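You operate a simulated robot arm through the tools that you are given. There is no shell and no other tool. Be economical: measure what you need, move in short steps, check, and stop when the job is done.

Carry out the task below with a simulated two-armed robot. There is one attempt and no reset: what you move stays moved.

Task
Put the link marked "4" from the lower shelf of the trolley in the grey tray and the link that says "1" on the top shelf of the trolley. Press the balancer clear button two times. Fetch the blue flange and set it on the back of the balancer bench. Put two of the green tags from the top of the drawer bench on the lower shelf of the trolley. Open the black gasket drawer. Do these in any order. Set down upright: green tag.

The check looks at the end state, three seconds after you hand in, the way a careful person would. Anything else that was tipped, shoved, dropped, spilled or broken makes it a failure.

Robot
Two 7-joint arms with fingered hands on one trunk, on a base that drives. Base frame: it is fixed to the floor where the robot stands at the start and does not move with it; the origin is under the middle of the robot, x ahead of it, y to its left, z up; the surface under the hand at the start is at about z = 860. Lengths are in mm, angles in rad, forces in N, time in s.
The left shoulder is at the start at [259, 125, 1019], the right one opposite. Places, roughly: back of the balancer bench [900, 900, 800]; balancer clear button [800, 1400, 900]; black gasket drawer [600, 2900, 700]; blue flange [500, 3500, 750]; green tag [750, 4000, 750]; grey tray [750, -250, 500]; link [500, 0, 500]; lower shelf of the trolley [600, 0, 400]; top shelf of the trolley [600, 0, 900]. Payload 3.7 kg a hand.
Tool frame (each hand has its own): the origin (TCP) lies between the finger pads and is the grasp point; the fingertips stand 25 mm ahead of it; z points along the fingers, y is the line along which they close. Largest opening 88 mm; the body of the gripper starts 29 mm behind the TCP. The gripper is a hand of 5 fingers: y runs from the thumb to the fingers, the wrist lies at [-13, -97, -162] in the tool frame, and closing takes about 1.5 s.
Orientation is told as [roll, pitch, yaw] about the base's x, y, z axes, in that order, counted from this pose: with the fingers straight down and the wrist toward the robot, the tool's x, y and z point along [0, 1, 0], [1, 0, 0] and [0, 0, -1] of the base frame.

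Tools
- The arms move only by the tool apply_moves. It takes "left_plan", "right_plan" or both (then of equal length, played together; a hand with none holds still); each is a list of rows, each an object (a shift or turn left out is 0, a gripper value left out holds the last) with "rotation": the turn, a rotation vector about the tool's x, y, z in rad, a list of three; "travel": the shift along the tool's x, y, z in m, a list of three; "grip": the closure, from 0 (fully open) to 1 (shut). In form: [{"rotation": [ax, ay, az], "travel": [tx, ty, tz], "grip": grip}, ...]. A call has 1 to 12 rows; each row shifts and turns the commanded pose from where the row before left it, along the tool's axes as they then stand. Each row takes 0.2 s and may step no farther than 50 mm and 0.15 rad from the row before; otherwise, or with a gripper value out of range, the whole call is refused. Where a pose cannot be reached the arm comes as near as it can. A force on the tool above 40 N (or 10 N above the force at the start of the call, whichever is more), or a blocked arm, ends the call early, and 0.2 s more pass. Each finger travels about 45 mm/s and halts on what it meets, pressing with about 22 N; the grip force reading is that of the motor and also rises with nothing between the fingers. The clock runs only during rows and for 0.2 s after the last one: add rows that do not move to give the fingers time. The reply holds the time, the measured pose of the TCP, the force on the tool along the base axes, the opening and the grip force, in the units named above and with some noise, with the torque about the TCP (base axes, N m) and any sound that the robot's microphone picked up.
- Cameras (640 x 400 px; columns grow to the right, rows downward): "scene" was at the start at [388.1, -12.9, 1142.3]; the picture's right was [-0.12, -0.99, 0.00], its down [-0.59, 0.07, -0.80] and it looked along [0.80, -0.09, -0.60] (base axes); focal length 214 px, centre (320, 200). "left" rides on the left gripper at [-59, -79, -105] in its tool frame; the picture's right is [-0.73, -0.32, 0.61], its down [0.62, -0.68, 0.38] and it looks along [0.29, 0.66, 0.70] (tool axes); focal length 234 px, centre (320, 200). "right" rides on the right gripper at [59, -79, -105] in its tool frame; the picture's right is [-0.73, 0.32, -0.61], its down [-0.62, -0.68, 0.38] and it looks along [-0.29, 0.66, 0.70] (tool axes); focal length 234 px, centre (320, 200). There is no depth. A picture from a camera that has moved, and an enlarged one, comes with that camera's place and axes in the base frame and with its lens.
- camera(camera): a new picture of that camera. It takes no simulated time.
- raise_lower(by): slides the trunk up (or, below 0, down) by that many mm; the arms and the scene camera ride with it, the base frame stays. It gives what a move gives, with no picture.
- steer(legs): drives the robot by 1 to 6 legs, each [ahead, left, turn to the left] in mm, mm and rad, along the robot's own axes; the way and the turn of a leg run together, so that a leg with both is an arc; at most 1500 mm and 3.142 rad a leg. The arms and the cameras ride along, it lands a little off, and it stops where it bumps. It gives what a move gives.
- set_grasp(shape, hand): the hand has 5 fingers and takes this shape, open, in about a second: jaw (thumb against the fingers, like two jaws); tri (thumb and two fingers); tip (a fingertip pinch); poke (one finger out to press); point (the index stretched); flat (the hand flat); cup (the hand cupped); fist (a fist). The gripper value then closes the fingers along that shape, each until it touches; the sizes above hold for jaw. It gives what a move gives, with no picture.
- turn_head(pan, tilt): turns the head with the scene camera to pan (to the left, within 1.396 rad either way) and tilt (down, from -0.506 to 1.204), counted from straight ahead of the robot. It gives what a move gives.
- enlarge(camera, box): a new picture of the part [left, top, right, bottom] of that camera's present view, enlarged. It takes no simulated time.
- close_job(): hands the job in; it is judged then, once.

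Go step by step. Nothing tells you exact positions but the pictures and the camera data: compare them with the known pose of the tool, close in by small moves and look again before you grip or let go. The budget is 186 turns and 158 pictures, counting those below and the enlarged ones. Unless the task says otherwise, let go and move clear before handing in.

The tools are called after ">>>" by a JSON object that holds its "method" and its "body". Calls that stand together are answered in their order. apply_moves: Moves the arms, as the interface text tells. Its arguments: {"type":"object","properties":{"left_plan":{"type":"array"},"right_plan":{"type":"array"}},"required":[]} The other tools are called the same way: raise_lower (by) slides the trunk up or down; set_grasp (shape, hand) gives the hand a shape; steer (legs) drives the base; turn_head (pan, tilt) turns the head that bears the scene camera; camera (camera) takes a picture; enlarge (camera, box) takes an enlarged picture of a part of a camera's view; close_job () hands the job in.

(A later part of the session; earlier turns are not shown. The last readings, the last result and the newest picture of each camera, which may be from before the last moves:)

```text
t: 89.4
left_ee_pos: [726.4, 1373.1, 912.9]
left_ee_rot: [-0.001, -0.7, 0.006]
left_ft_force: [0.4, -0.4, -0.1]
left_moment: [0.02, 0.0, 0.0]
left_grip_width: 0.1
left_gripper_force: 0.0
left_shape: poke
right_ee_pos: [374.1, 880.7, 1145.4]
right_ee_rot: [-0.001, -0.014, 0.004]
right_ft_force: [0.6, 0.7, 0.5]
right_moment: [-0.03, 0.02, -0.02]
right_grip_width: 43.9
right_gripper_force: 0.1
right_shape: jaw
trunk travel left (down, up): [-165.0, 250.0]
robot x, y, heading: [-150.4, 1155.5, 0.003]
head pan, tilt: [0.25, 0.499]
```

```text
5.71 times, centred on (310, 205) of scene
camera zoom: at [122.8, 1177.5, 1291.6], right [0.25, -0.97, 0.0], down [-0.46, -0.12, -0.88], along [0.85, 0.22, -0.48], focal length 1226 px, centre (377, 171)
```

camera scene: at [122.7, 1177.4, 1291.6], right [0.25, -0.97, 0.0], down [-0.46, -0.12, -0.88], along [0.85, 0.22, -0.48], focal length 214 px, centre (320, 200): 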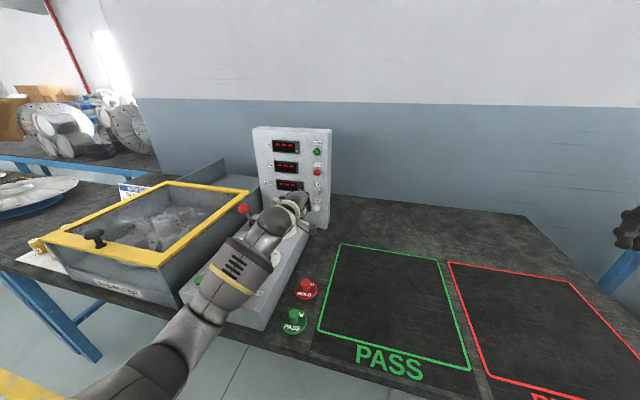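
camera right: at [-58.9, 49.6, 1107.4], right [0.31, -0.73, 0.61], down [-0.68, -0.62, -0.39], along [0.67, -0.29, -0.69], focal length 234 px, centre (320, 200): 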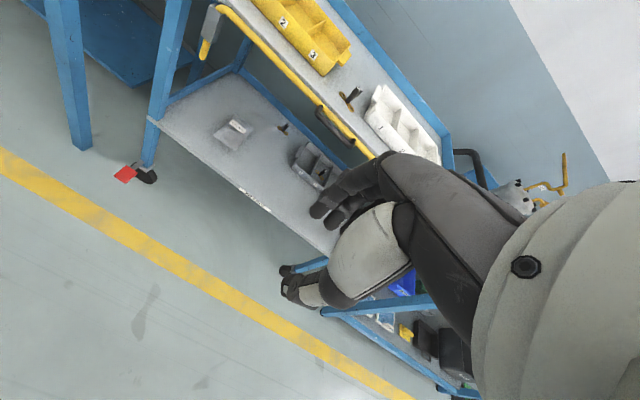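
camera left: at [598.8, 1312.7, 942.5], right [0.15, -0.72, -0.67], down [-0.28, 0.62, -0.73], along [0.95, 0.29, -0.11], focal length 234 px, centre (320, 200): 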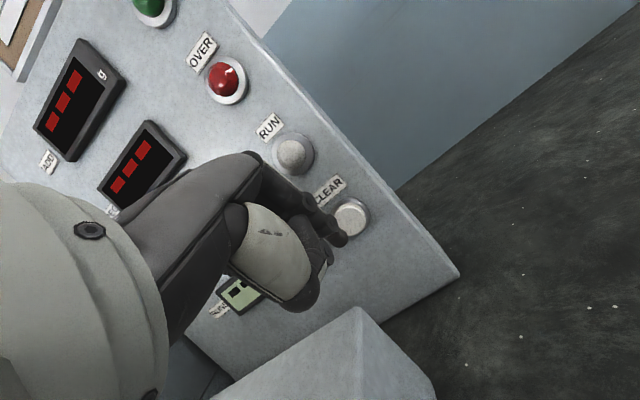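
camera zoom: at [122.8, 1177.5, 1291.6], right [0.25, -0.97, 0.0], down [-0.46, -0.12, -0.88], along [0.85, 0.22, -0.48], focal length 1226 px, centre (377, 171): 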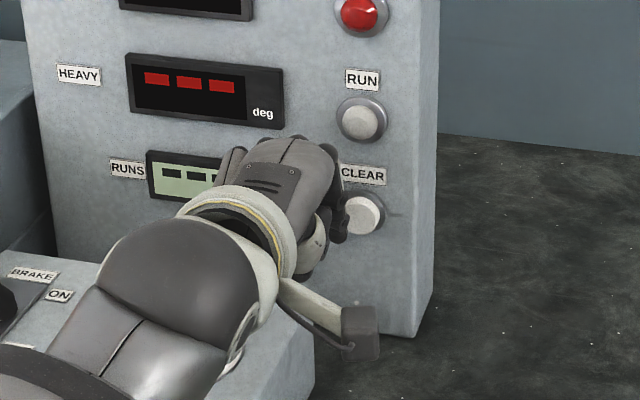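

Need ~5 mm to the right and ~34 mm forward. Move forward 28 mm, then feel for contact.

>>> {"method": "apply_moves", "body": {"left_plan": [{"travel": [-0.003, 0.0115, 0.0097]}, {"travel": [-0.002, 0.0099, 0.0083]}, {}]}}

>>> {"method": "camera", "body": {"camera": "left"}}

>>> {"method": "enlarge", "body": {"camera": "scene", "box": [270, 170, 350, 240]}}

```text
t: 90.2
left_ee_pos: [753.7, 1368.3, 912.4]
left_ee_rot: [0.0, -0.695, 0.006]
left_ft_force: [-18.2, -1.2, 1.6]
left_moment: [0.02, 0.26, -0.04]
left_grip_width: 0.1
left_gripper_force: 0.0
left_shape: poke
right_ee_pos: [371.7, 880.6, 1147.0]
right_ee_rot: [0.001, -0.016, 0.005]
right_ft_force: [0.3, 0.3, -1.0]
right_moment: [0.03, 0.0, 0.0]
right_grip_width: 43.9
right_gripper_force: 0.0
right_shape: jaw
trunk travel left (down, up): [-165.0, 250.0]
robot x, y, heading: [-152.2, 1153.2, 0.005]
head pan, tilt: [0.25, 0.499]
heard: click
```

```text
96 pictures are left
camera left: at [626.1, 1307.9, 942.3], right [0.15, -0.72, -0.67], down [-0.28, 0.62, -0.73], along [0.95, 0.29, -0.11], focal length 234 px, centre (320, 200)
```

left: 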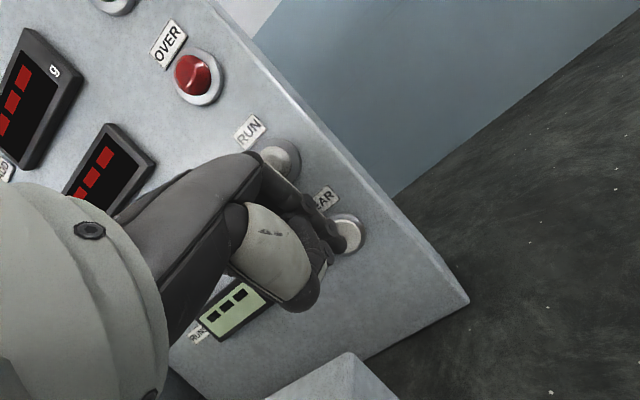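

```text
5.71 times, centred on (310, 205) of scene
camera zoom: at [120.8, 1177.3, 1291.9], right [0.25, -0.97, 0.0], down [-0.46, -0.12, -0.88], along [0.85, 0.22, -0.48], focal length 1226 px, centre (377, 171)
```

zoom: 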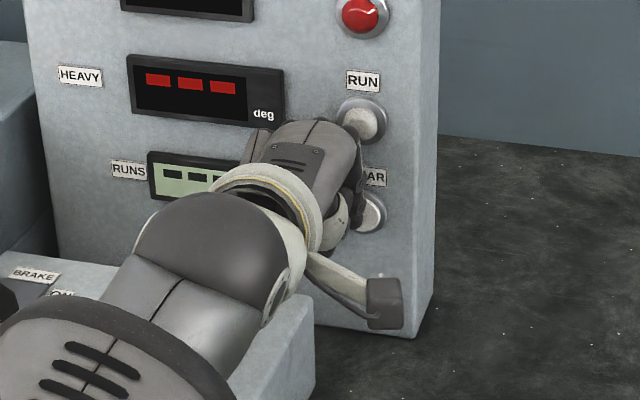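

Click heard: first press registered. Back off 20 mm.

>>> {"method": "apply_moves", "body": {"left_plan": [{"travel": [0, -0.0115, -0.0097]}, {"travel": [0, -0.0077, -0.0064]}, {}]}}

>>> {"method": "enlarge", "body": {"camera": "scene", "box": [270, 120, 350, 240]}}

```text
t: 91.0
left_ee_pos: [731.2, 1368.7, 910.8]
left_ee_rot: [0.0, -0.698, 0.006]
left_ft_force: [-0.2, 0.2, -0.1]
left_moment: [0.02, -0.01, 0.01]
left_grip_width: 0.2
left_gripper_force: 0.0
left_shape: poke
right_ee_pos: [374.9, 881.9, 1145.3]
right_ee_rot: [0.0, -0.014, 0.006]
right_ft_force: [-0.2, -0.3, -0.3]
right_moment: [0.0, -0.02, -0.02]
right_grip_width: 43.7
right_gripper_force: 0.0
right_shape: jaw
trunk travel left (down, up): [-165.0, 250.0]
robot x, y, heading: [-155.5, 1156.6, 0.005]
head pan, tilt: [0.25, 0.499]
```

```text
3.33 times, centred on (310, 180) of scene
camera zoom: at [123.3, 1177.3, 1291.4], right [0.25, -0.97, 0.0], down [-0.46, -0.12, -0.88], along [0.85, 0.22, -0.48], focal length 715 px, centre (353, 267)
```

zoom: 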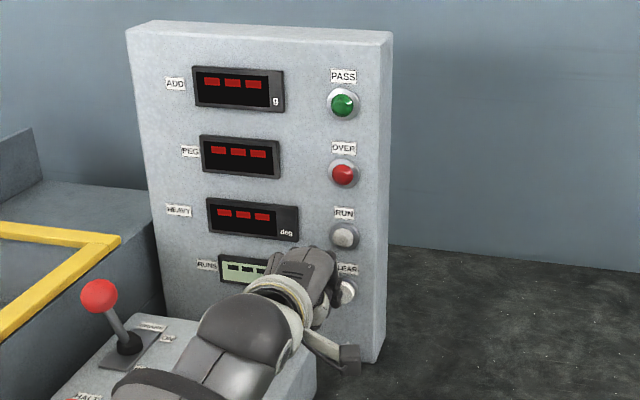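

Second press.

>>> {"method": "apply_moves", "body": {"left_plan": [{"travel": [0, 0.0115, 0.0097]}, {"travel": [0, 0.0077, 0.0064]}, {}]}}

```text
t: 91.8
left_ee_pos: [752.5, 1367.3, 912.1]
left_ee_rot: [0.0, -0.698, 0.006]
left_ft_force: [-21.7, -1.4, -0.3]
left_moment: [-0.03, 0.35, -0.09]
left_grip_width: 0.3
left_gripper_force: 0.0
left_shape: poke
right_ee_pos: [371.9, 880.4, 1146.7]
right_ee_rot: [0.001, -0.015, 0.004]
right_ft_force: [0.1, -0.5, -0.1]
right_moment: [0.0, 0.01, 0.0]
right_grip_width: 43.5
right_gripper_force: 0.0
right_shape: jaw
trunk travel left (down, up): [-165.0, 250.0]
robot x, y, heading: [-155.6, 1154.5, 0.003]
head pan, tilt: [0.25, 0.499]
heard: click
```

Two clicks done. Retract the left arm along its path and restore the hand orientation.

>>> {"method": "apply_moves", "body": {"left_plan": [{"travel": [0, -0.023, -0.0194]}, {"travel": [0, -0.023, -0.0194]}, {"travel": [-0.008, -0.003, -0.046]}, {"travel": [-0.008, -0.003, -0.046]}, {"travel": [-0.008, -0.003, -0.046]}, {"travel": [-0.008, -0.003, -0.046]}, {"travel": [-0.008, -0.003, -0.046]}, {"travel": [-0.008, -0.003, -0.046]}, {"travel": [-0.008, -0.003, -0.046]}]}}

>>> {"method": "apply_moves", "body": {"left_plan": [{"rotation": [0.14, 0, 0]}, {"rotation": [0.14, 0, 0]}, {"rotation": [0.14, 0, 0]}, {"rotation": [0.14, 0, 0]}, {"rotation": [0.14, 0, 0]}, {}]}}

>>> {"method": "set_grasp", "body": {"hand": "left", "shape": "jaw"}}

>>> {"method": "turn_head", "body": {"pan": -0.1, "tilt": 0.55}}

>>> {"method": "camera", "body": {"camera": "scene"}}

```text
t: 93.8
left_ee_pos: [472.0, 1307.4, 1146.4]
left_ee_rot: [-0.001, -0.697, 0.004]
left_ft_force: [-0.5, 0.6, -0.3]
left_moment: [0.02, 0.01, -0.01]
left_grip_width: 0.0
left_gripper_force: 0.1
left_shape: poke
right_ee_pos: [374.2, 881.3, 1146.3]
right_ee_rot: [0.0, -0.016, 0.006]
right_ft_force: [-0.1, 0.2, -0.4]
right_moment: [0.0, 0.03, 0.01]
right_grip_width: 43.7
right_gripper_force: 0.0
right_shape: jaw
trunk travel left (down, up): [-165.0, 250.0]
robot x, y, heading: [-152.4, 1154.5, 0.004]
head pan, tilt: [0.25, 0.499]
```

```text
t: 95.2
left_ee_pos: [540.6, 1315.8, 1110.8]
left_ee_rot: [-0.003, -0.048, 0.016]
left_ft_force: [0.1, 0.5, -0.1]
left_moment: [0.0, 0.03, -0.01]
left_grip_width: 0.0
left_gripper_force: 0.1
left_shape: poke
left hand out of reach, approached as far as the arm can: row 2, 3, 4, 5
right_ee_pos: [375.2, 880.2, 1144.4]
right_ee_rot: [0.0, -0.014, 0.006]
right_ft_force: [0.1, -1.3, 0.2]
right_moment: [0.01, -0.02, 0.01]
right_grip_width: 43.8
right_gripper_force: 0.1
right_shape: jaw
trunk travel left (down, up): [-165.0, 250.0]
robot x, y, heading: [-155.8, 1157.9, 0.002]
head pan, tilt: [0.25, 0.499]
```

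```text
t: 96.1
left_ee_pos: [541.1, 1314.8, 1111.0]
left_ee_rot: [-0.004, -0.052, 0.017]
left_ft_force: [0.3, -0.2, 0.7]
left_moment: [-0.01, 0.01, 0.0]
left_grip_width: 88.1
left_gripper_force: 0.1
left_shape: jaw
right_ee_pos: [374.3, 880.1, 1144.7]
right_ee_rot: [0.0, -0.015, 0.005]
right_ft_force: [0.9, 0.0, -0.5]
right_moment: [0.02, -0.01, 0.0]
right_grip_width: 43.8
right_gripper_force: 0.1
right_shape: jaw
trunk travel left (down, up): [-165.0, 250.0]
robot x, y, heading: [-152.5, 1155.2, 0.009]
head pan, tilt: [0.25, 0.499]
```

```text
t: 97.0
left_ee_pos: [540.9, 1315.1, 1110.3]
left_ee_rot: [-0.001, -0.053, 0.015]
left_ft_force: [0.4, -0.2, -0.1]
left_moment: [0.03, 0.01, 0.02]
left_grip_width: 88.1
left_gripper_force: 0.1
left_shape: jaw
right_ee_pos: [373.9, 880.8, 1145.0]
right_ee_rot: [0.0, -0.014, 0.004]
right_ft_force: [-0.4, 0.1, -0.5]
right_moment: [-0.01, -0.01, 0.02]
right_grip_width: 43.9
right_gripper_force: 0.0
right_shape: jaw
trunk travel left (down, up): [-165.0, 250.0]
robot x, y, heading: [-150.0, 1159.3, 0.008]
head pan, tilt: [-0.099, 0.55]
```

```text
93 pictures are left
camera scene: at [124.5, 1146.1, 1286.9], right [-0.09, -1.0, 0.0], down [-0.52, 0.05, -0.85], along [0.85, -0.08, -0.52], focal length 214 px, centre (320, 200)
```

scene: 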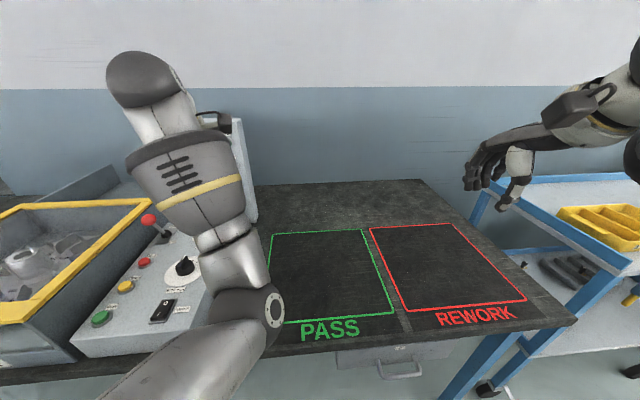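

Bench back strip seen. Now retreat and drive left toward the drawer bench.

>>> {"method": "steer", "body": {"legs": [[-480, 0, 0], [0, 1450, 0]]}}

>>> {"method": "turn_head", "body": {"pan": 0.4, "tilt": 0.45}}

>>> {"method": "camera", "body": {"camera": "scene"}}

```text
t: 112.2
left_ee_pos: [77.3, 2742.2, 1110.0]
left_ee_rot: [-0.001, -0.052, -0.012]
left_ft_force: [0.5, -0.3, 0.3]
left_moment: [-0.01, 0.0, 0.01]
left_grip_width: 88.1
left_gripper_force: 0.0
left_shape: jaw
right_ee_pos: [-99.8, 2311.3, 1146.3]
right_ee_rot: [-0.001, -0.014, -0.022]
right_ft_force: [-0.2, 0.0, 0.1]
right_moment: [0.03, -0.02, -0.02]
right_grip_width: 43.7
right_gripper_force: 0.1
right_shape: jaw
trunk travel left (down, up): [-165.0, 250.0]
robot x, y, heading: [-617.5, 2601.0, -0.016]
head pan, tilt: [-0.099, 0.55]
```

```text
t: 113.2
left_ee_pos: [78.2, 2741.7, 1111.0]
left_ee_rot: [-0.001, -0.052, -0.012]
left_ft_force: [0.1, 0.9, -0.8]
left_moment: [0.0, 0.0, 0.01]
left_grip_width: 88.0
left_gripper_force: 0.1
left_shape: jaw
right_ee_pos: [-100.9, 2311.1, 1146.0]
right_ee_rot: [0.0, -0.014, -0.024]
right_ft_force: [-0.5, -0.3, 1.1]
right_moment: [0.01, 0.0, -0.02]
right_grip_width: 43.6
right_gripper_force: 0.0
right_shape: jaw
trunk travel left (down, up): [-165.0, 250.0]
robot x, y, heading: [-620.1, 2599.5, -0.02]
head pan, tilt: [0.4, 0.45]
```

```text
92 pictures are left
camera scene: at [-346.7, 2627.9, 1295.9], right [0.37, -0.93, 0.0], down [-0.4, -0.16, -0.9], along [0.84, 0.33, -0.44], focal length 214 px, centre (320, 200)
```

scene: 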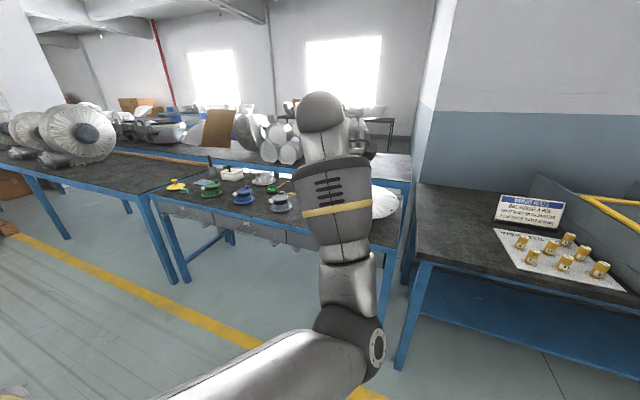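

>>> {"method": "steer", "body": {"legs": [[0, 1000, 0.02]]}}

>>> {"method": "turn_head", "body": {"pan": -0.15, "tilt": 0.5}}

>>> {"method": "camera", "body": {"camera": "scene"}}

```text
t: 122.3
left_ee_pos: [79.8, 3761.3, 1111.8]
left_ee_rot: [-0.002, -0.052, 0.02]
left_ft_force: [0.0, -0.2, -0.3]
left_moment: [0.0, 0.03, 0.04]
left_grip_width: 87.9
left_gripper_force: 0.1
left_shape: jaw
right_ee_pos: [-85.1, 3325.2, 1145.2]
right_ee_rot: [0.001, -0.014, 0.008]
right_ft_force: [-0.2, 0.0, 0.3]
right_moment: [-0.03, -0.01, -0.01]
right_grip_width: 43.6
right_gripper_force: 0.0
right_shape: jaw
trunk travel left (down, up): [-165.0, 250.0]
robot x, y, heading: [-613.9, 3598.6, 0.012]
head pan, tilt: [0.4, 0.45]
```

```text
t: 123.2
left_ee_pos: [79.8, 3761.4, 1111.6]
left_ee_rot: [-0.002, -0.053, 0.019]
left_ft_force: [1.0, 0.1, 0.2]
left_moment: [0.01, -0.04, 0.0]
left_grip_width: 87.9
left_gripper_force: 0.1
left_shape: jaw
right_ee_pos: [-84.9, 3325.3, 1144.4]
right_ee_rot: [-0.001, -0.015, 0.009]
right_ft_force: [-0.3, 1.3, 0.0]
right_moment: [0.03, -0.04, 0.03]
right_grip_width: 43.6
right_gripper_force: 0.0
right_shape: jaw
trunk travel left (down, up): [-165.0, 250.0]
robot x, y, heading: [-615.2, 3599.0, 0.007]
head pan, tilt: [-0.15, 0.499]
```

```text
91 pictures are left
camera scene: at [-335.5, 3585.6, 1291.4], right [-0.14, -0.99, 0.0], down [-0.47, 0.07, -0.88], along [0.87, -0.12, -0.48], focal length 214 px, centre (320, 200)
```

scene: 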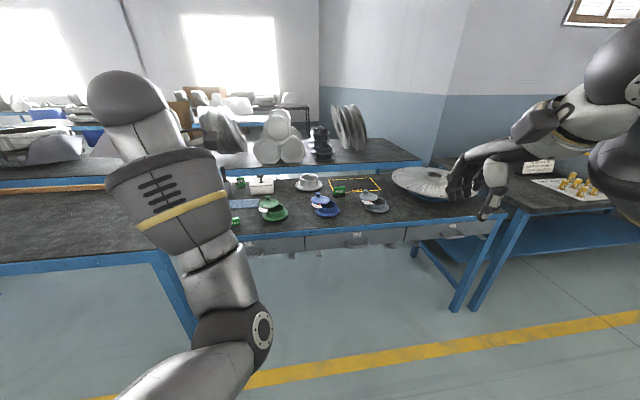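

>>> {"method": "enlarge", "body": {"camera": "scene", "box": [220, 155, 420, 260]}}

>>> {"method": "enlarge", "body": {"camera": "scene", "box": [380, 155, 520, 260]}}

```text
3.20 times, centred on (320, 208) of scene
camera zoom: at [-335.5, 3585.6, 1291.4], right [-0.14, -0.99, 0.0], down [-0.47, 0.07, -0.88], along [0.87, -0.12, -0.48], focal length 686 px, centre (320, 176)
```

zoom: 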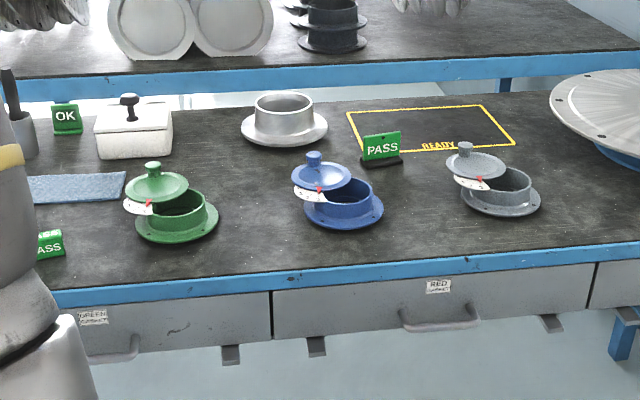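

```text
3.81 times, centred on (450, 208) of scene
camera zoom: at [-335.5, 3585.6, 1291.4], right [-0.14, -0.99, 0.0], down [-0.47, 0.07, -0.88], along [0.87, -0.12, -0.48], focal length 817 px, centre (-175, 171)
```

zoom: 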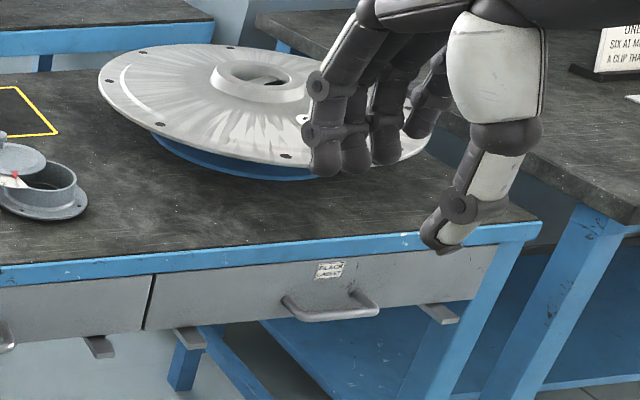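

I see three drawers (green, red, black – the black one is at the right end, handle around (330,2905,700)), a blue flange with a tilted lid, and green PASS/OK tags. Do the black drawer first: move to it with the right hand and look closely.

>>> {"method": "steer", "body": {"legs": [[0, -420, 0], [250, 0, 0]]}}

>>> {"method": "raise_lower", "body": {"by": -165}}

>>> {"method": "turn_head", "body": {"pan": -0.5, "tilt": 0.7}}

>>> {"method": "camera", "body": {"camera": "scene"}}

>>> {"method": "camera", "body": {"camera": "right"}}

```text
t: 128.9
left_ee_pos: [330.5, 3345.8, 1110.3]
left_ee_rot: [-0.003, -0.052, 0.021]
left_ft_force: [0.1, 0.5, 0.3]
left_moment: [0.0, 0.03, -0.02]
left_grip_width: 87.9
left_gripper_force: 0.1
left_shape: jaw
right_ee_pos: [166.3, 2910.3, 1145.1]
right_ee_rot: [-0.002, -0.013, 0.009]
right_ft_force: [0.9, 0.0, 0.0]
right_moment: [-0.03, 0.01, -0.02]
right_grip_width: 43.6
right_gripper_force: 0.0
right_shape: jaw
trunk travel left (down, up): [-165.0, 250.0]
robot x, y, heading: [-362.6, 3182.6, 0.01]
head pan, tilt: [-0.15, 0.499]
```

```text
t: 130.1
left_ee_pos: [372.6, 3347.2, 796.5]
left_ee_rot: [0.007, 0.301, 0.022]
left_ft_force: [0.2, -1.4, 10.2]
left_moment: [0.06, -0.36, -0.01]
left_grip_width: 85.5
left_gripper_force: 0.1
left_shape: jaw
right_ee_pos: [170.1, 2911.8, 1020.3]
right_ee_rot: [0.0, 0.013, 0.013]
right_ft_force: [-0.5, 0.0, -0.2]
right_moment: [0.01, 0.01, -0.01]
right_grip_width: 43.6
right_gripper_force: 0.1
right_shape: jaw
trunk travel left (down, up): [-47.0, 368.0]
robot x, y, heading: [-358.5, 3181.7, 0.009]
head pan, tilt: [-0.15, 0.499]
stopped: the force on the tool passed its limit at 62 N (the readings are from after the stop); the commanded pose is now the measured one
```

```text
t: 131.0
left_ee_pos: [371.4, 3347.8, 797.2]
left_ee_rot: [0.007, 0.304, 0.022]
left_ft_force: [-0.8, -0.6, 11.1]
left_moment: [0.07, -0.44, 0.0]
left_grip_width: 85.7
left_gripper_force: 0.1
left_shape: jaw
right_ee_pos: [172.2, 2909.6, 1020.2]
right_ee_rot: [0.0, 0.01, 0.01]
right_ft_force: [-0.8, -0.3, -0.7]
right_moment: [0.0, -0.02, 0.04]
right_grip_width: 43.7
right_gripper_force: 0.1
right_shape: jaw
trunk travel left (down, up): [-47.0, 368.0]
robot x, y, heading: [-364.1, 3182.6, 0.012]
head pan, tilt: [-0.499, 0.7]
```

```text
88 pictures are left
camera scene: at [18.7, 3147.1, 1138.1], right [-0.42, -0.91, 0.0], down [-0.55, 0.26, -0.79], along [0.72, -0.33, -0.61], focal length 214 px, centre (320, 200)
```

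scene: 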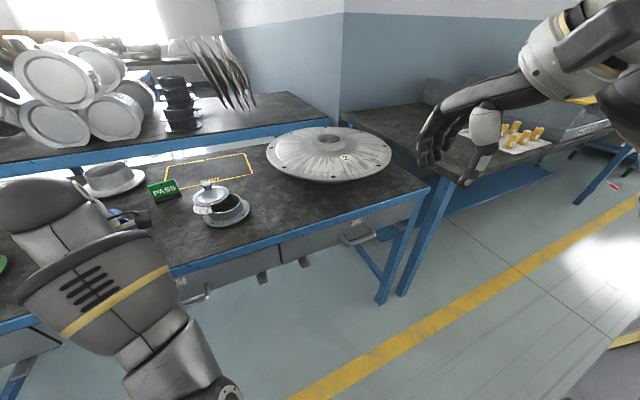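

```text
87 pictures are left
camera right: at [92.4, 2970.3, 1127.3], right [0.34, -0.72, 0.6], down [-0.68, -0.63, -0.38], along [0.65, -0.28, -0.7], focal length 234 px, centre (320, 200)
```

right: 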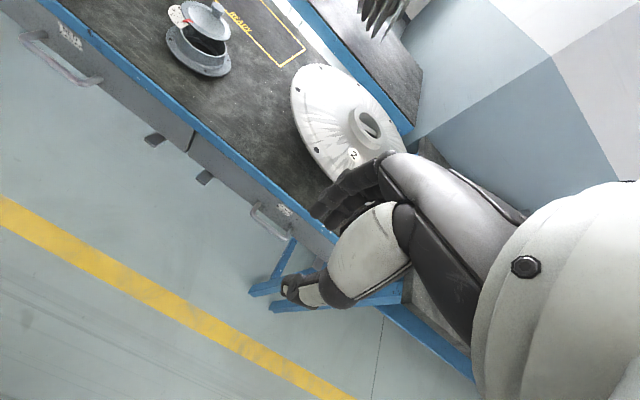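

The left hand touched the bench while lowering. Check what it touches.

>>> {"method": "camera", "body": {"camera": "left"}}

>>> {"method": "enlarge", "body": {"camera": "scene", "box": [0, 140, 260, 300]}}

```text
86 pictures are left
camera left: at [329.9, 3286.0, 921.0], right [-0.47, -0.73, -0.49], down [-0.78, 0.61, -0.16], along [0.41, 0.3, -0.86], focal length 234 px, centre (320, 200)
```

left: 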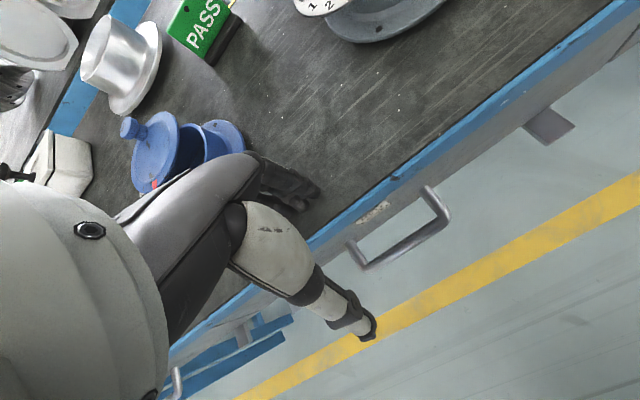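

```text
2.46 times, centred on (130, 220) of scene
camera zoom: at [18.7, 3147.1, 1138.1], right [-0.42, -0.91, 0.0], down [-0.55, 0.26, -0.79], along [0.72, -0.33, -0.61], focal length 528 px, centre (788, 151)
```

zoom: 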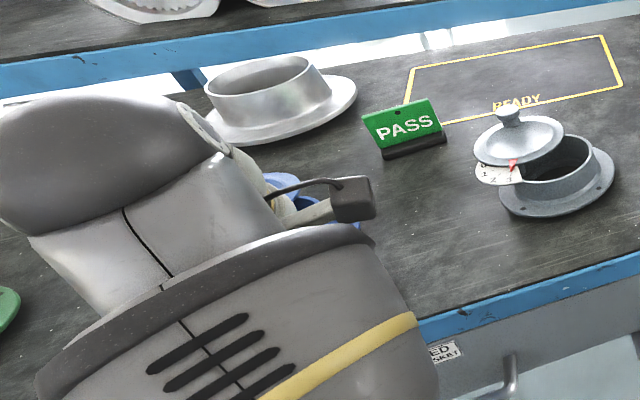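

The fingers only rest on the front edge of the bench; nothing else was touched. Raise the trunk, then lift and retract the left arm.

>>> {"method": "raise_lower", "body": {"by": 100}}

>>> {"method": "apply_moves", "body": {"left_plan": [{"travel": [0, -0.01, -0.045]}, {"travel": [0, -0.01, -0.045]}, {"rotation": [-0.1, 0, 0], "travel": [0, -0.02, -0.045]}, {"rotation": [-0.1, 0, 0], "travel": [0, -0.03, -0.035]}, {"rotation": [-0.1, 0, 0], "travel": [0, -0.035, -0.03]}, {"travel": [0, -0.035, -0.03]}, {"travel": [0, -0.035, -0.02]}, {}]}}

>>> {"method": "camera", "body": {"camera": "scene"}}

```text
t: 132.3
left_ee_pos: [374.4, 3347.4, 894.2]
left_ee_rot: [0.008, 0.309, 0.023]
left_ft_force: [0.6, 0.5, -0.2]
left_moment: [0.01, 0.01, 0.0]
left_grip_width: 87.9
left_gripper_force: 0.1
left_shape: jaw
right_ee_pos: [172.8, 2910.3, 1117.9]
right_ee_rot: [-0.001, 0.014, 0.012]
right_ft_force: [0.7, -0.2, -0.3]
right_moment: [0.0, 0.0, -0.01]
right_grip_width: 43.6
right_gripper_force: 0.0
right_shape: jaw
trunk travel left (down, up): [-147.0, 268.0]
robot x, y, heading: [-361.6, 3184.4, 0.009]
head pan, tilt: [-0.499, 0.7]
```

```text
t: 134.1
left_ee_pos: [361.8, 3367.1, 1118.0]
left_ee_rot: [0.006, 0.005, 0.02]
left_ft_force: [-1.5, 1.0, 0.4]
left_moment: [0.0, 0.01, -0.01]
left_grip_width: 88.0
left_gripper_force: 0.0
left_shape: jaw
left hand out of reach, approached as far as the arm can: row 4, 5, 6, 7
right_ee_pos: [171.3, 2910.5, 1119.0]
right_ee_rot: [-0.001, 0.014, 0.011]
right_ft_force: [0.2, 0.4, -0.3]
right_moment: [0.0, 0.01, -0.03]
right_grip_width: 43.6
right_gripper_force: 0.1
right_shape: jaw
trunk travel left (down, up): [-147.0, 268.0]
robot x, y, heading: [-362.4, 3182.6, 0.008]
head pan, tilt: [-0.499, 0.7]
```

```text
84 pictures are left
camera scene: at [-79.8, 3142.6, 1252.9], right [-0.47, -0.88, 0.0], down [-0.57, 0.3, -0.76], along [0.68, -0.36, -0.64], focal length 214 px, centre (320, 200)
```

scene: 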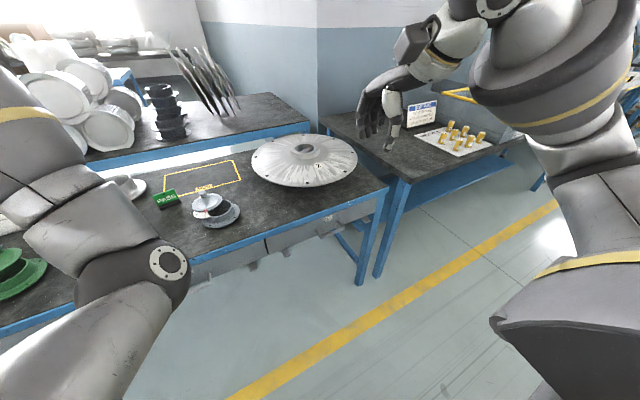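

>>> {"method": "apply_moves", "body": {"left_plan": [{"travel": [0, -0.04, 0]}, {"travel": [0, -0.04, 0]}, {"travel": [0, -0.04, 0]}, {"travel": [0, -0.04, 0]}, {"travel": [-0.01, -0.03, 0]}, {}]}}

```text
t: 135.5
left_ee_pos: [337.0, 3385.0, 1066.1]
left_ee_rot: [0.007, 0.003, 0.02]
left_ft_force: [-0.3, 1.3, 0.1]
left_moment: [0.03, 0.0, 0.0]
left_grip_width: 88.0
left_gripper_force: 0.0
left_shape: jaw
left hand out of reach, approached as far as the arm can: row 1, 2, 3, 4, 5
right_ee_pos: [170.2, 2911.1, 1120.5]
right_ee_rot: [0.0, 0.01, 0.01]
right_ft_force: [0.5, -0.1, 0.1]
right_moment: [-0.01, 0.02, 0.0]
right_grip_width: 43.7
right_gripper_force: 0.1
right_shape: jaw
trunk travel left (down, up): [-147.0, 268.0]
robot x, y, heading: [-362.3, 3182.5, 0.015]
head pan, tilt: [-0.499, 0.7]
```

>>> {"method": "apply_moves", "body": {"left_plan": [{"travel": [0, 0, -0.045]}, {"travel": [0, 0, -0.045]}, {"travel": [0, 0, -0.045]}, {"travel": [-0.01, -0.04, 0]}, {"travel": [-0.01, -0.04, 0]}, {"travel": [-0.01, -0.04, 0]}, {"travel": [-0.01, -0.04, 0]}, {}]}}

```text
t: 137.3
left_ee_pos: [358.7, 3407.7, 1193.7]
left_ee_rot: [0.007, 0.005, 0.018]
left_ft_force: [0.4, 0.0, 0.0]
left_moment: [-0.02, 0.01, -0.02]
left_grip_width: 88.0
left_gripper_force: 0.1
left_shape: jaw
left hand out of reach, approached as far as the arm can: row 1, 2, 3, 4, 5, 6, 7
right_ee_pos: [171.6, 2910.7, 1120.2]
right_ee_rot: [0.0, 0.013, 0.011]
right_ft_force: [0.0, -0.5, 0.6]
right_moment: [0.0, 0.02, 0.01]
right_grip_width: 43.5
right_gripper_force: 0.0
right_shape: jaw
trunk travel left (down, up): [-147.0, 268.0]
robot x, y, heading: [-361.4, 3184.4, 0.01]
head pan, tilt: [-0.499, 0.7]
```

The arm is in a constrained configuration; reverse what worked: tilt fingers forward, retract, then tilt back.

>>> {"method": "apply_moves", "body": {"left_plan": [{"rotation": [-0.14, 0, 0]}, {"rotation": [-0.14, 0, 0]}, {"rotation": [-0.14, 0, 0]}, {"rotation": [-0.14, 0, 0]}, {"rotation": [-0.14, 0, 0]}, {"travel": [-0.01, -0.031, -0.026]}, {"travel": [-0.01, -0.031, -0.026]}, {"travel": [-0.015, -0.031, -0.026]}, {"travel": [-0.02, -0.031, -0.026]}, {"travel": [-0.02, -0.031, -0.026]}, {}]}}

>>> {"method": "apply_moves", "body": {"left_plan": [{"rotation": [0.14, 0, 0]}, {"rotation": [0.14, 0, 0]}, {"rotation": [0.14, 0, 0]}, {"rotation": [0.14, 0, 0]}, {"rotation": [0.14, 0, 0]}, {}]}}

```text
t: 139.7
left_ee_pos: [217.9, 3334.3, 1191.0]
left_ee_rot: [0.008, -0.699, 0.017]
left_ft_force: [-0.8, 0.1, 0.6]
left_moment: [0.02, 0.03, -0.05]
left_grip_width: 87.8
left_gripper_force: 0.1
left_shape: jaw
left hand out of reach, approached as far as the arm can: row 9, 10
right_ee_pos: [171.8, 2912.1, 1120.2]
right_ee_rot: [0.0, 0.014, 0.012]
right_ft_force: [-0.6, -0.5, 0.6]
right_moment: [-0.02, -0.01, -0.01]
right_grip_width: 43.6
right_gripper_force: 0.1
right_shape: jaw
trunk travel left (down, up): [-147.0, 268.0]
robot x, y, heading: [-362.1, 3183.7, 0.008]
head pan, tilt: [-0.499, 0.7]
```

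```text
t: 141.1
left_ee_pos: [336.9, 3361.3, 1088.8]
left_ee_rot: [0.009, -0.067, 0.019]
left_ft_force: [-0.4, 0.2, -0.1]
left_moment: [-0.04, 0.0, 0.02]
left_grip_width: 88.0
left_gripper_force: 0.0
left_shape: jaw
left hand out of reach, approached as far as the arm can: row 1, 2, 3, 4, 5
right_ee_pos: [171.2, 2911.5, 1119.5]
right_ee_rot: [0.001, 0.011, 0.012]
right_ft_force: [0.0, 0.1, -0.5]
right_moment: [-0.02, 0.01, 0.0]
right_grip_width: 44.0
right_gripper_force: 0.1
right_shape: jaw
trunk travel left (down, up): [-147.0, 268.0]
robot x, y, heading: [-360.6, 3179.7, 0.009]
head pan, tilt: [-0.499, 0.7]
```

Keep the left hand tilted forward as its stowed pose.

>>> {"method": "apply_moves", "body": {"left_plan": [{"rotation": [-0.14, 0, 0]}, {"rotation": [-0.14, 0, 0]}, {"rotation": [-0.14, 0, 0]}, {"rotation": [-0.14, 0, 0]}, {"rotation": [-0.14, 0, 0]}, {"travel": [-0.01, 0, -0.04]}, {"travel": [-0.01, -0.01, -0.04]}, {"travel": [0, -0.01, -0.04]}, {"travel": [0, -0.01, -0.04]}, {}]}}

>>> {"method": "apply_moves", "body": {"right_plan": [{"rotation": [-0.14, 0, 0], "grip": 0}, {"rotation": [-0.14, 0, 0]}, {"rotation": [-0.14, 0, 0]}, {"rotation": [-0.14, 0, 0]}, {"rotation": [-0.14, 0, 0]}, {"rotation": [-0.14, 0, 0]}, {}]}}

```text
t: 143.3
left_ee_pos: [226.5, 3337.0, 1194.1]
left_ee_rot: [0.009, -0.766, 0.013]
left_ft_force: [0.2, -0.1, -0.1]
left_moment: [-0.01, -0.01, 0.0]
left_grip_width: 88.1
left_gripper_force: 0.0
left_shape: jaw
left hand out of reach, approached as far as the arm can: row 8, 9
right_ee_pos: [172.0, 2910.9, 1119.2]
right_ee_rot: [0.0, 0.011, 0.01]
right_ft_force: [0.3, 0.6, -0.9]
right_moment: [-0.02, -0.01, 0.03]
right_grip_width: 43.7
right_gripper_force: 0.0
right_shape: jaw
trunk travel left (down, up): [-147.0, 268.0]
robot x, y, heading: [-362.6, 3180.6, 0.011]
head pan, tilt: [-0.499, 0.7]
```

```text
t: 144.9
left_ee_pos: [226.5, 3337.4, 1194.7]
left_ee_rot: [0.008, -0.767, 0.014]
left_ft_force: [0.0, 0.2, 0.7]
left_moment: [0.0, 0.01, 0.02]
left_grip_width: 88.0
left_gripper_force: 0.1
left_shape: jaw
right_ee_pos: [225.8, 2881.5, 1144.2]
right_ee_rot: [-0.001, -0.828, 0.01]
right_ft_force: [0.8, 0.2, -0.2]
right_moment: [0.03, 0.04, 0.02]
right_grip_width: 87.5
right_gripper_force: 0.0
right_shape: jaw
right hand out of reach, approached as far as the arm can: row 3, 4, 5, 6
trunk travel left (down, up): [-147.0, 268.0]
robot x, y, heading: [-362.0, 3179.7, 0.004]
head pan, tilt: [-0.499, 0.7]
```

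Lower the trunk (both hands now are in front of the bench edge), then lower the right hand to near handle height.

>>> {"method": "raise_lower", "body": {"by": -147}}

>>> {"method": "apply_moves", "body": {"right_plan": [{"travel": [0.003, -0.033, 0.03]}, {"travel": [0.003, -0.033, 0.03]}, {"travel": [0.003, -0.033, 0.03]}, {"travel": [0.003, -0.033, 0.03]}, {"travel": [0.003, -0.033, 0.03]}, {}]}}

>>> {"method": "camera", "body": {"camera": "scene"}}

>>> {"method": "camera", "body": {"camera": "right"}}

```text
t: 146.6
left_ee_pos: [313.3, 3335.5, 859.2]
left_ee_rot: [0.01, -0.317, 0.014]
left_ft_force: [-0.4, -0.2, 0.5]
left_moment: [0.02, 0.01, 0.01]
left_grip_width: 87.8
left_gripper_force: 0.2
left_shape: jaw
right_ee_pos: [293.2, 2882.0, 815.7]
right_ee_rot: [-0.001, -0.38, 0.013]
right_ft_force: [0.0, -0.2, 0.0]
right_moment: [0.03, 0.02, 0.03]
right_grip_width: 87.7
right_gripper_force: 0.0
right_shape: jaw
trunk travel left (down, up): [0.0, 415.0]
robot x, y, heading: [-362.5, 3183.8, 0.009]
head pan, tilt: [-0.499, 0.7]
```

```text
t: 148.0
left_ee_pos: [313.5, 3335.1, 858.8]
left_ee_rot: [0.01, -0.317, 0.014]
left_ft_force: [0.3, 0.4, -0.2]
left_moment: [0.03, -0.01, -0.01]
left_grip_width: 87.8
left_gripper_force: 0.0
left_shape: jaw
right_ee_pos: [200.8, 2891.9, 612.0]
right_ee_rot: [0.0, -0.379, 0.012]
right_ft_force: [-0.8, -0.2, -0.4]
right_moment: [-0.01, 0.01, -0.02]
right_grip_width: 87.8
right_gripper_force: 0.0
right_shape: jaw
right hand out of reach, approached as far as the arm can: row 1
trunk travel left (down, up): [0.0, 415.0]
robot x, y, heading: [-364.6, 3182.2, 0.013]
head pan, tilt: [-0.499, 0.7]
```

```text
83 pictures are left
camera scene: at [50.2, 3150.9, 1087.6], right [-0.38, -0.93, 0.0], down [-0.56, 0.23, -0.8], along [0.74, -0.3, -0.6], focal length 214 px, centre (320, 200)
```

scene: 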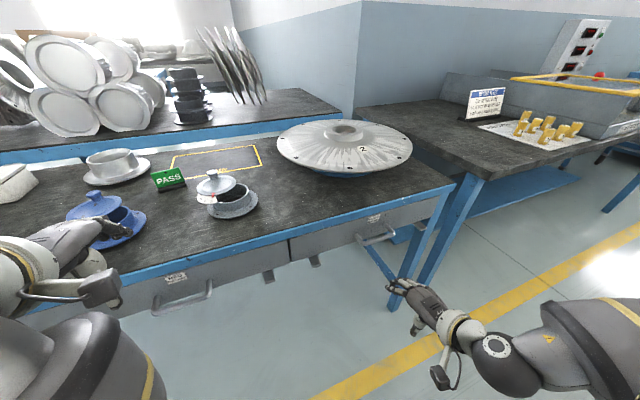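

```text
82 pictures are left
camera right: at [87.9, 2950.9, 682.0], right [0.08, -0.73, 0.68], down [-0.48, -0.63, -0.61], along [0.87, -0.28, -0.4], focal length 234 px, centre (320, 200)
```

right: 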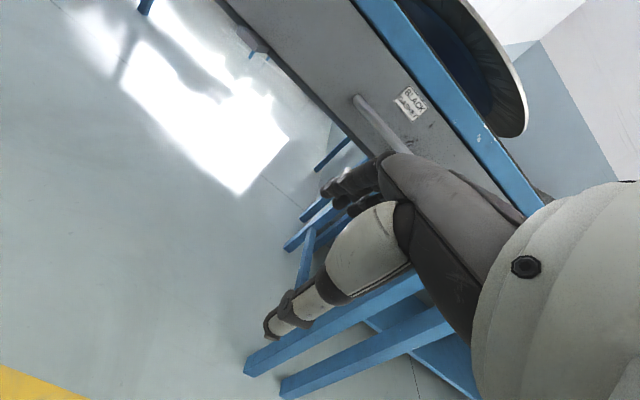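

Handle ends triangulate to about (349, 2922..2804, 678). Zoom in to see its gap from the drawer front.

>>> {"method": "enlarge", "body": {"camera": "scene", "box": [330, 195, 450, 325]}}

>>> {"method": "enlarge", "body": {"camera": "right", "box": [300, 60, 460, 220]}}

```text
3.08 times, centred on (390, 260) of scene
camera zoom: at [50.2, 3150.9, 1087.6], right [-0.38, -0.93, 0.0], down [-0.56, 0.23, -0.8], along [0.74, -0.3, -0.6], focal length 660 px, centre (105, 15)
```

zoom: 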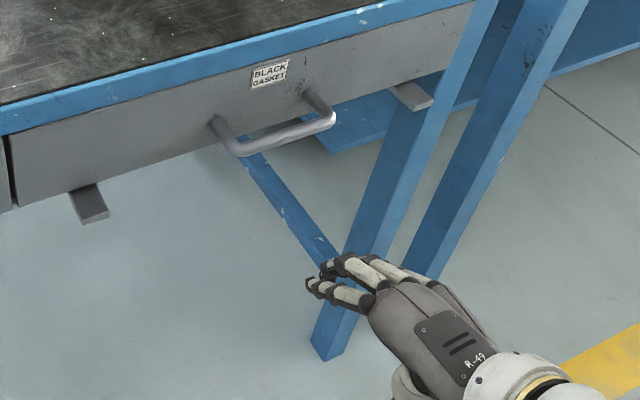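

```text
2.50 times, centred on (380, 140) of right
camera zoom: at [87.9, 2950.9, 682.0], right [0.08, -0.73, 0.68], down [-0.48, -0.63, -0.61], along [0.87, -0.28, -0.4], focal length 585 px, centre (170, 350)
```

zoom: 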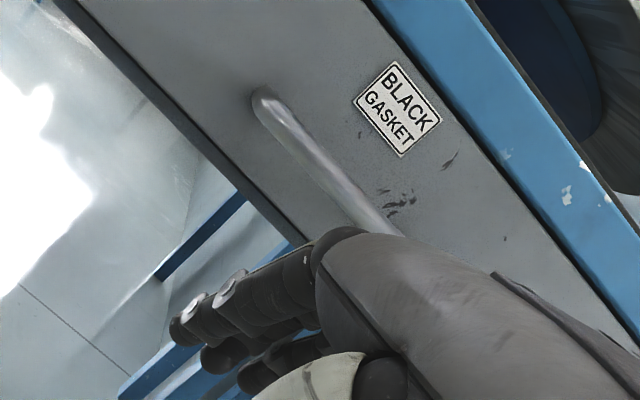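

Bar centre ≈(330,2880,687), ~40 mm gap. I'll tilt to -0.6, come above it with partly open fingers so the fingers drop behind the bar.

>>> {"method": "apply_moves", "body": {"right_plan": [{"rotation": [-0.11, 0, 0], "grip": 0.45}, {"rotation": [-0.11, 0, 0]}, {"travel": [-0.003, 0.028, -0.041]}, {"travel": [-0.003, 0.028, -0.041]}, {"travel": [-0.003, 0.028, -0.041]}, {"travel": [-0.003, 0.03, 0.02]}, {"travel": [0, 0.03, 0.02]}, {"travel": [0, 0.0, 0.02]}, {}]}}

>>> {"method": "camera", "body": {"camera": "right"}}

>>> {"method": "enlarge", "body": {"camera": "scene", "box": [310, 170, 470, 300]}}

```text
t: 150.0
left_ee_pos: [314.6, 3336.9, 859.7]
left_ee_rot: [0.012, -0.319, 0.013]
left_ft_force: [-0.6, -0.3, 0.9]
left_moment: [-0.05, -0.02, 0.0]
left_grip_width: 87.8
left_gripper_force: 0.1
left_shape: jaw
right_ee_pos: [310.2, 2856.1, 712.6]
right_ee_rot: [0.0, -0.6, 0.012]
right_ft_force: [-0.5, 0.3, 0.1]
right_moment: [-0.02, -0.01, 0.04]
right_grip_width: 49.0
right_gripper_force: 0.1
right_shape: jaw
right hand out of reach, approached as far as the arm can: row 4, 5
trunk travel left (down, up): [0.0, 415.0]
robot x, y, heading: [-363.9, 3183.6, 0.009]
head pan, tilt: [-0.499, 0.7]
```

```text
79 pictures are left
camera right: at [185.3, 2914.6, 756.4], right [-0.07, -0.73, 0.68], down [-0.34, -0.63, -0.7], along [0.94, -0.28, -0.2], focal length 234 px, centre (320, 200)
```

right: 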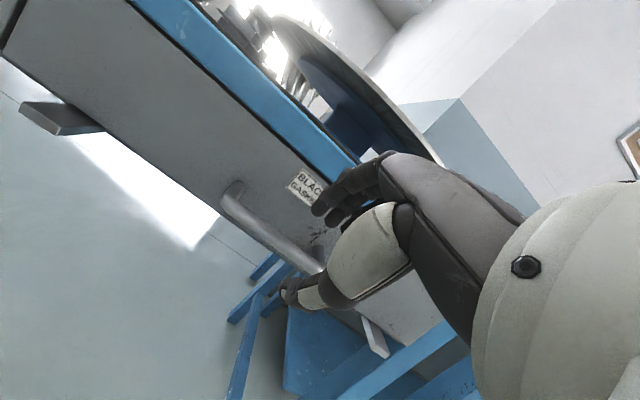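

```text
3.08 times, centred on (390, 235) of scene
camera zoom: at [46.3, 3136.5, 1096.8], right [-0.53, -0.85, 0.0], down [-0.44, 0.27, -0.86], along [0.73, -0.45, -0.51], focal length 660 px, centre (105, 92)
```

zoom: 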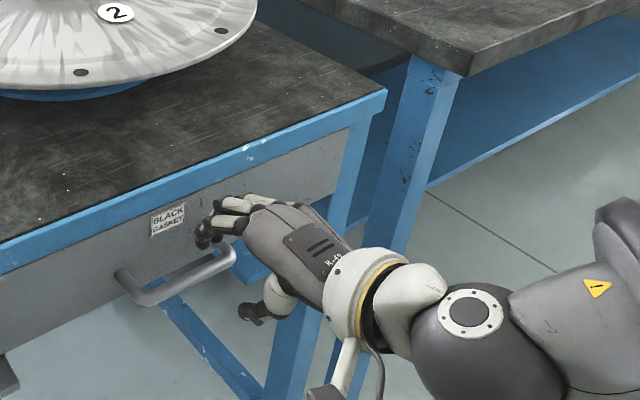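

The bar is directly ahead along the fingers; shift 25 mm left, narrow the opening, and move in 30 mm.

>>> {"method": "apply_moves", "body": {"right_plan": [{"travel": [0.025, 0, 0], "grip": 0.58}, {}, {"travel": [0, 0, 0.01]}, {"travel": [0, 0, 0.01]}, {"travel": [0, 0, 0.008]}, {}]}}

>>> {"method": "camera", "body": {"camera": "right"}}

>>> {"method": "enlarge", "body": {"camera": "scene", "box": [310, 170, 470, 300]}}

```text
t: 151.4
left_ee_pos: [316.3, 3337.3, 859.4]
left_ee_rot: [0.011, -0.318, 0.014]
left_ft_force: [0.3, 0.9, -0.6]
left_moment: [0.04, 0.0, 0.02]
left_grip_width: 87.9
left_gripper_force: 0.1
left_shape: jaw
right_ee_pos: [323.3, 2877.8, 691.0]
right_ee_rot: [-0.002, -0.598, 0.012]
right_ft_force: [0.3, -0.2, 0.5]
right_moment: [0.0, 0.0, 0.0]
right_grip_width: 37.5
right_gripper_force: 0.0
right_shape: jaw
trunk travel left (down, up): [0.0, 415.0]
robot x, y, heading: [-362.4, 3181.9, 0.008]
head pan, tilt: [-0.499, 0.7]
```

```text
77 pictures are left
camera right: at [199.3, 2937.5, 733.9], right [-0.07, -0.73, 0.68], down [-0.34, -0.63, -0.7], along [0.94, -0.28, -0.2], focal length 234 px, centre (320, 200)
```

right: 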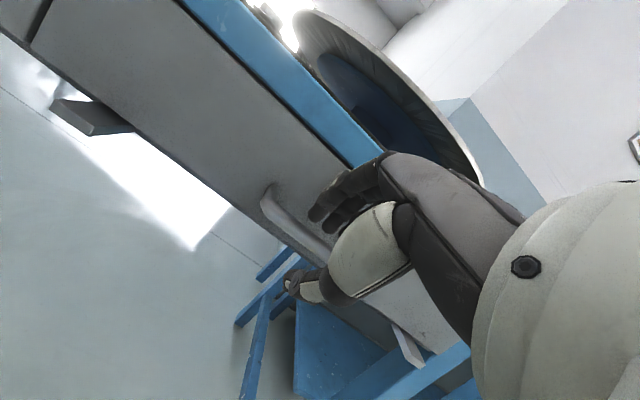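

```text
3.08 times, centred on (390, 235) of scene
camera zoom: at [46.7, 3137.4, 1096.5], right [-0.52, -0.86, 0.0], down [-0.44, 0.27, -0.86], along [0.73, -0.44, -0.52], focal length 660 px, centre (105, 92)
```

zoom: 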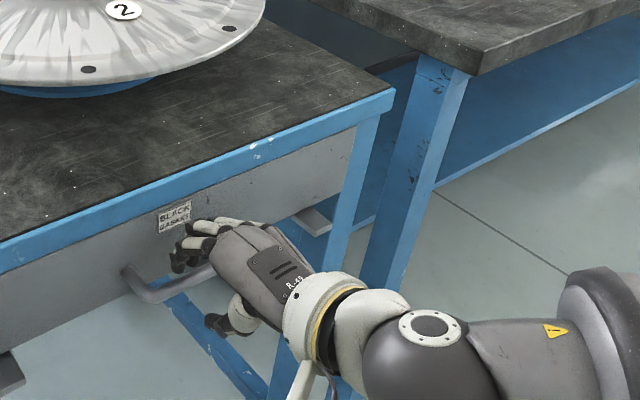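

>>> {"method": "apply_moves", "body": {"right_plan": [{"travel": [0, 0, 0.006]}, {"grip": 1}, {}, {}, {}, {}, {}, {}]}}

>>> {"method": "enlarge", "body": {"camera": "right", "box": [220, 140, 420, 320]}}

```text
t: 153.2
left_ee_pos: [311.8, 3336.5, 860.1]
left_ee_rot: [0.009, -0.318, 0.013]
left_ft_force: [0.5, -0.3, -0.5]
left_moment: [0.0, -0.01, 0.01]
left_grip_width: 87.7
left_gripper_force: 0.1
left_shape: jaw
right_ee_pos: [326.2, 2878.4, 688.8]
right_ee_rot: [-0.001, -0.603, 0.013]
right_ft_force: [-13.3, -0.2, 14.5]
right_moment: [-0.11, -0.17, 0.07]
right_grip_width: 3.9
right_gripper_force: 21.6
right_shape: jaw
trunk travel left (down, up): [0.0, 415.0]
robot x, y, heading: [-364.0, 3180.5, 0.017]
head pan, tilt: [-0.499, 0.7]
```

```text
2.22 times, centred on (320, 230) of right
camera zoom: at [201.5, 2937.7, 731.7], right [-0.07, -0.73, 0.68], down [-0.34, -0.63, -0.7], along [0.94, -0.28, -0.2], focal length 520 px, centre (320, 133)
```

zoom: 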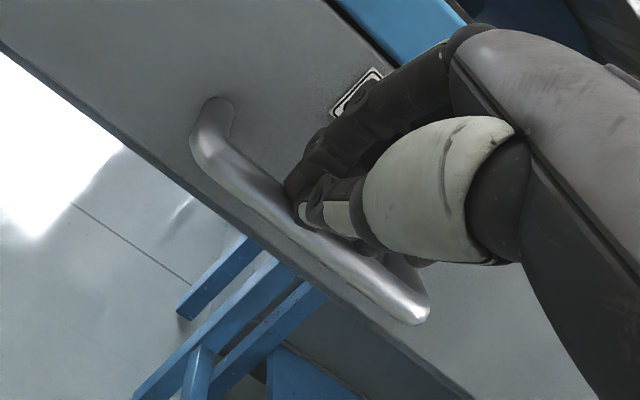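

The fingers closed above/behind the bar; it lies ~12 mm further along the fingers. Reopen, move deeper and slightly lower, and retry.

>>> {"method": "apply_moves", "body": {"right_plan": [{"grip": 0.5}, {}, {}, {}, {"travel": [0, -0.006, 0]}, {"travel": [0, 0, 0.008]}, {"travel": [0, 0, 0.007]}, {}]}}

>>> {"method": "enlarge", "body": {"camera": "right", "box": [220, 140, 420, 320]}}

```text
t: 155.0
left_ee_pos: [314.6, 3336.6, 859.5]
left_ee_rot: [0.009, -0.318, 0.013]
left_ft_force: [0.1, -0.7, 0.3]
left_moment: [-0.01, -0.01, -0.01]
left_grip_width: 88.0
left_gripper_force: 0.0
left_shape: jaw
right_ee_pos: [331.1, 2879.7, 671.5]
right_ee_rot: [0.0, -0.598, 0.012]
right_ft_force: [0.1, 0.2, 0.4]
right_moment: [-0.02, 0.02, 0.02]
right_grip_width: 44.2
right_gripper_force: 0.0
right_shape: jaw
trunk travel left (down, up): [0.0, 415.0]
robot x, y, heading: [-361.4, 3180.7, 0.009]
head pan, tilt: [-0.499, 0.7]
```

```text
2.22 times, centred on (320, 230) of right
camera zoom: at [205.9, 2938.3, 713.8], right [-0.07, -0.73, 0.68], down [-0.34, -0.63, -0.7], along [0.94, -0.28, -0.2], focal length 520 px, centre (320, 133)
```

zoom: 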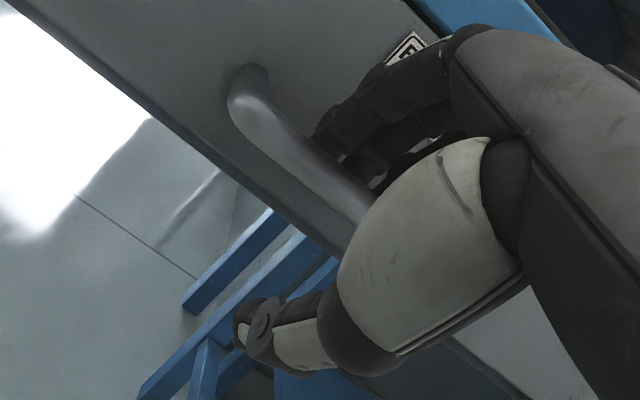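

Now the bar clearly passes between fingers and thumb. Close.

>>> {"method": "apply_moves", "body": {"right_plan": [{"grip": 1}, {}, {}, {}, {}, {}, {}]}}

>>> {"method": "enlarge", "body": {"camera": "right", "box": [220, 140, 420, 320]}}

```text
t: 156.6
left_ee_pos: [314.3, 3337.2, 858.1]
left_ee_rot: [0.011, -0.319, 0.015]
left_ft_force: [-1.4, -0.4, -0.2]
left_moment: [0.02, 0.02, 0.0]
left_grip_width: 87.8
left_gripper_force: 0.0
left_shape: jaw
right_ee_pos: [331.4, 2879.6, 669.9]
right_ee_rot: [0.0, -0.599, 0.011]
right_ft_force: [4.3, -0.8, -4.9]
right_moment: [-0.08, 0.05, 0.1]
right_grip_width: 6.3
right_gripper_force: 22.2
right_shape: jaw
trunk travel left (down, up): [0.0, 415.0]
robot x, y, heading: [-361.9, 3186.1, 0.009]
head pan, tilt: [-0.499, 0.7]
```

```text
2.22 times, centred on (320, 230) of right
camera zoom: at [206.2, 2938.2, 713.2], right [-0.07, -0.73, 0.68], down [-0.34, -0.63, -0.7], along [0.94, -0.28, -0.21], focal length 520 px, centre (320, 133)
```

zoom: 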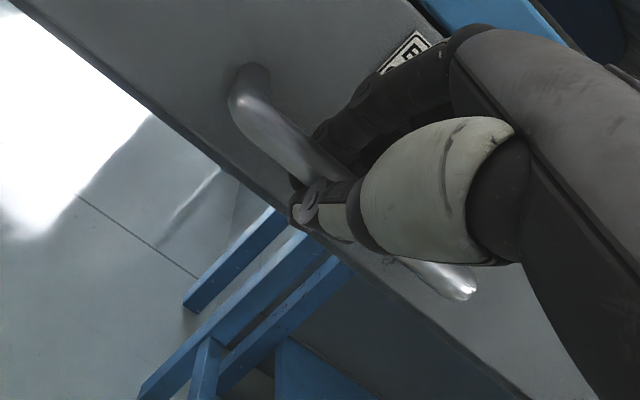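

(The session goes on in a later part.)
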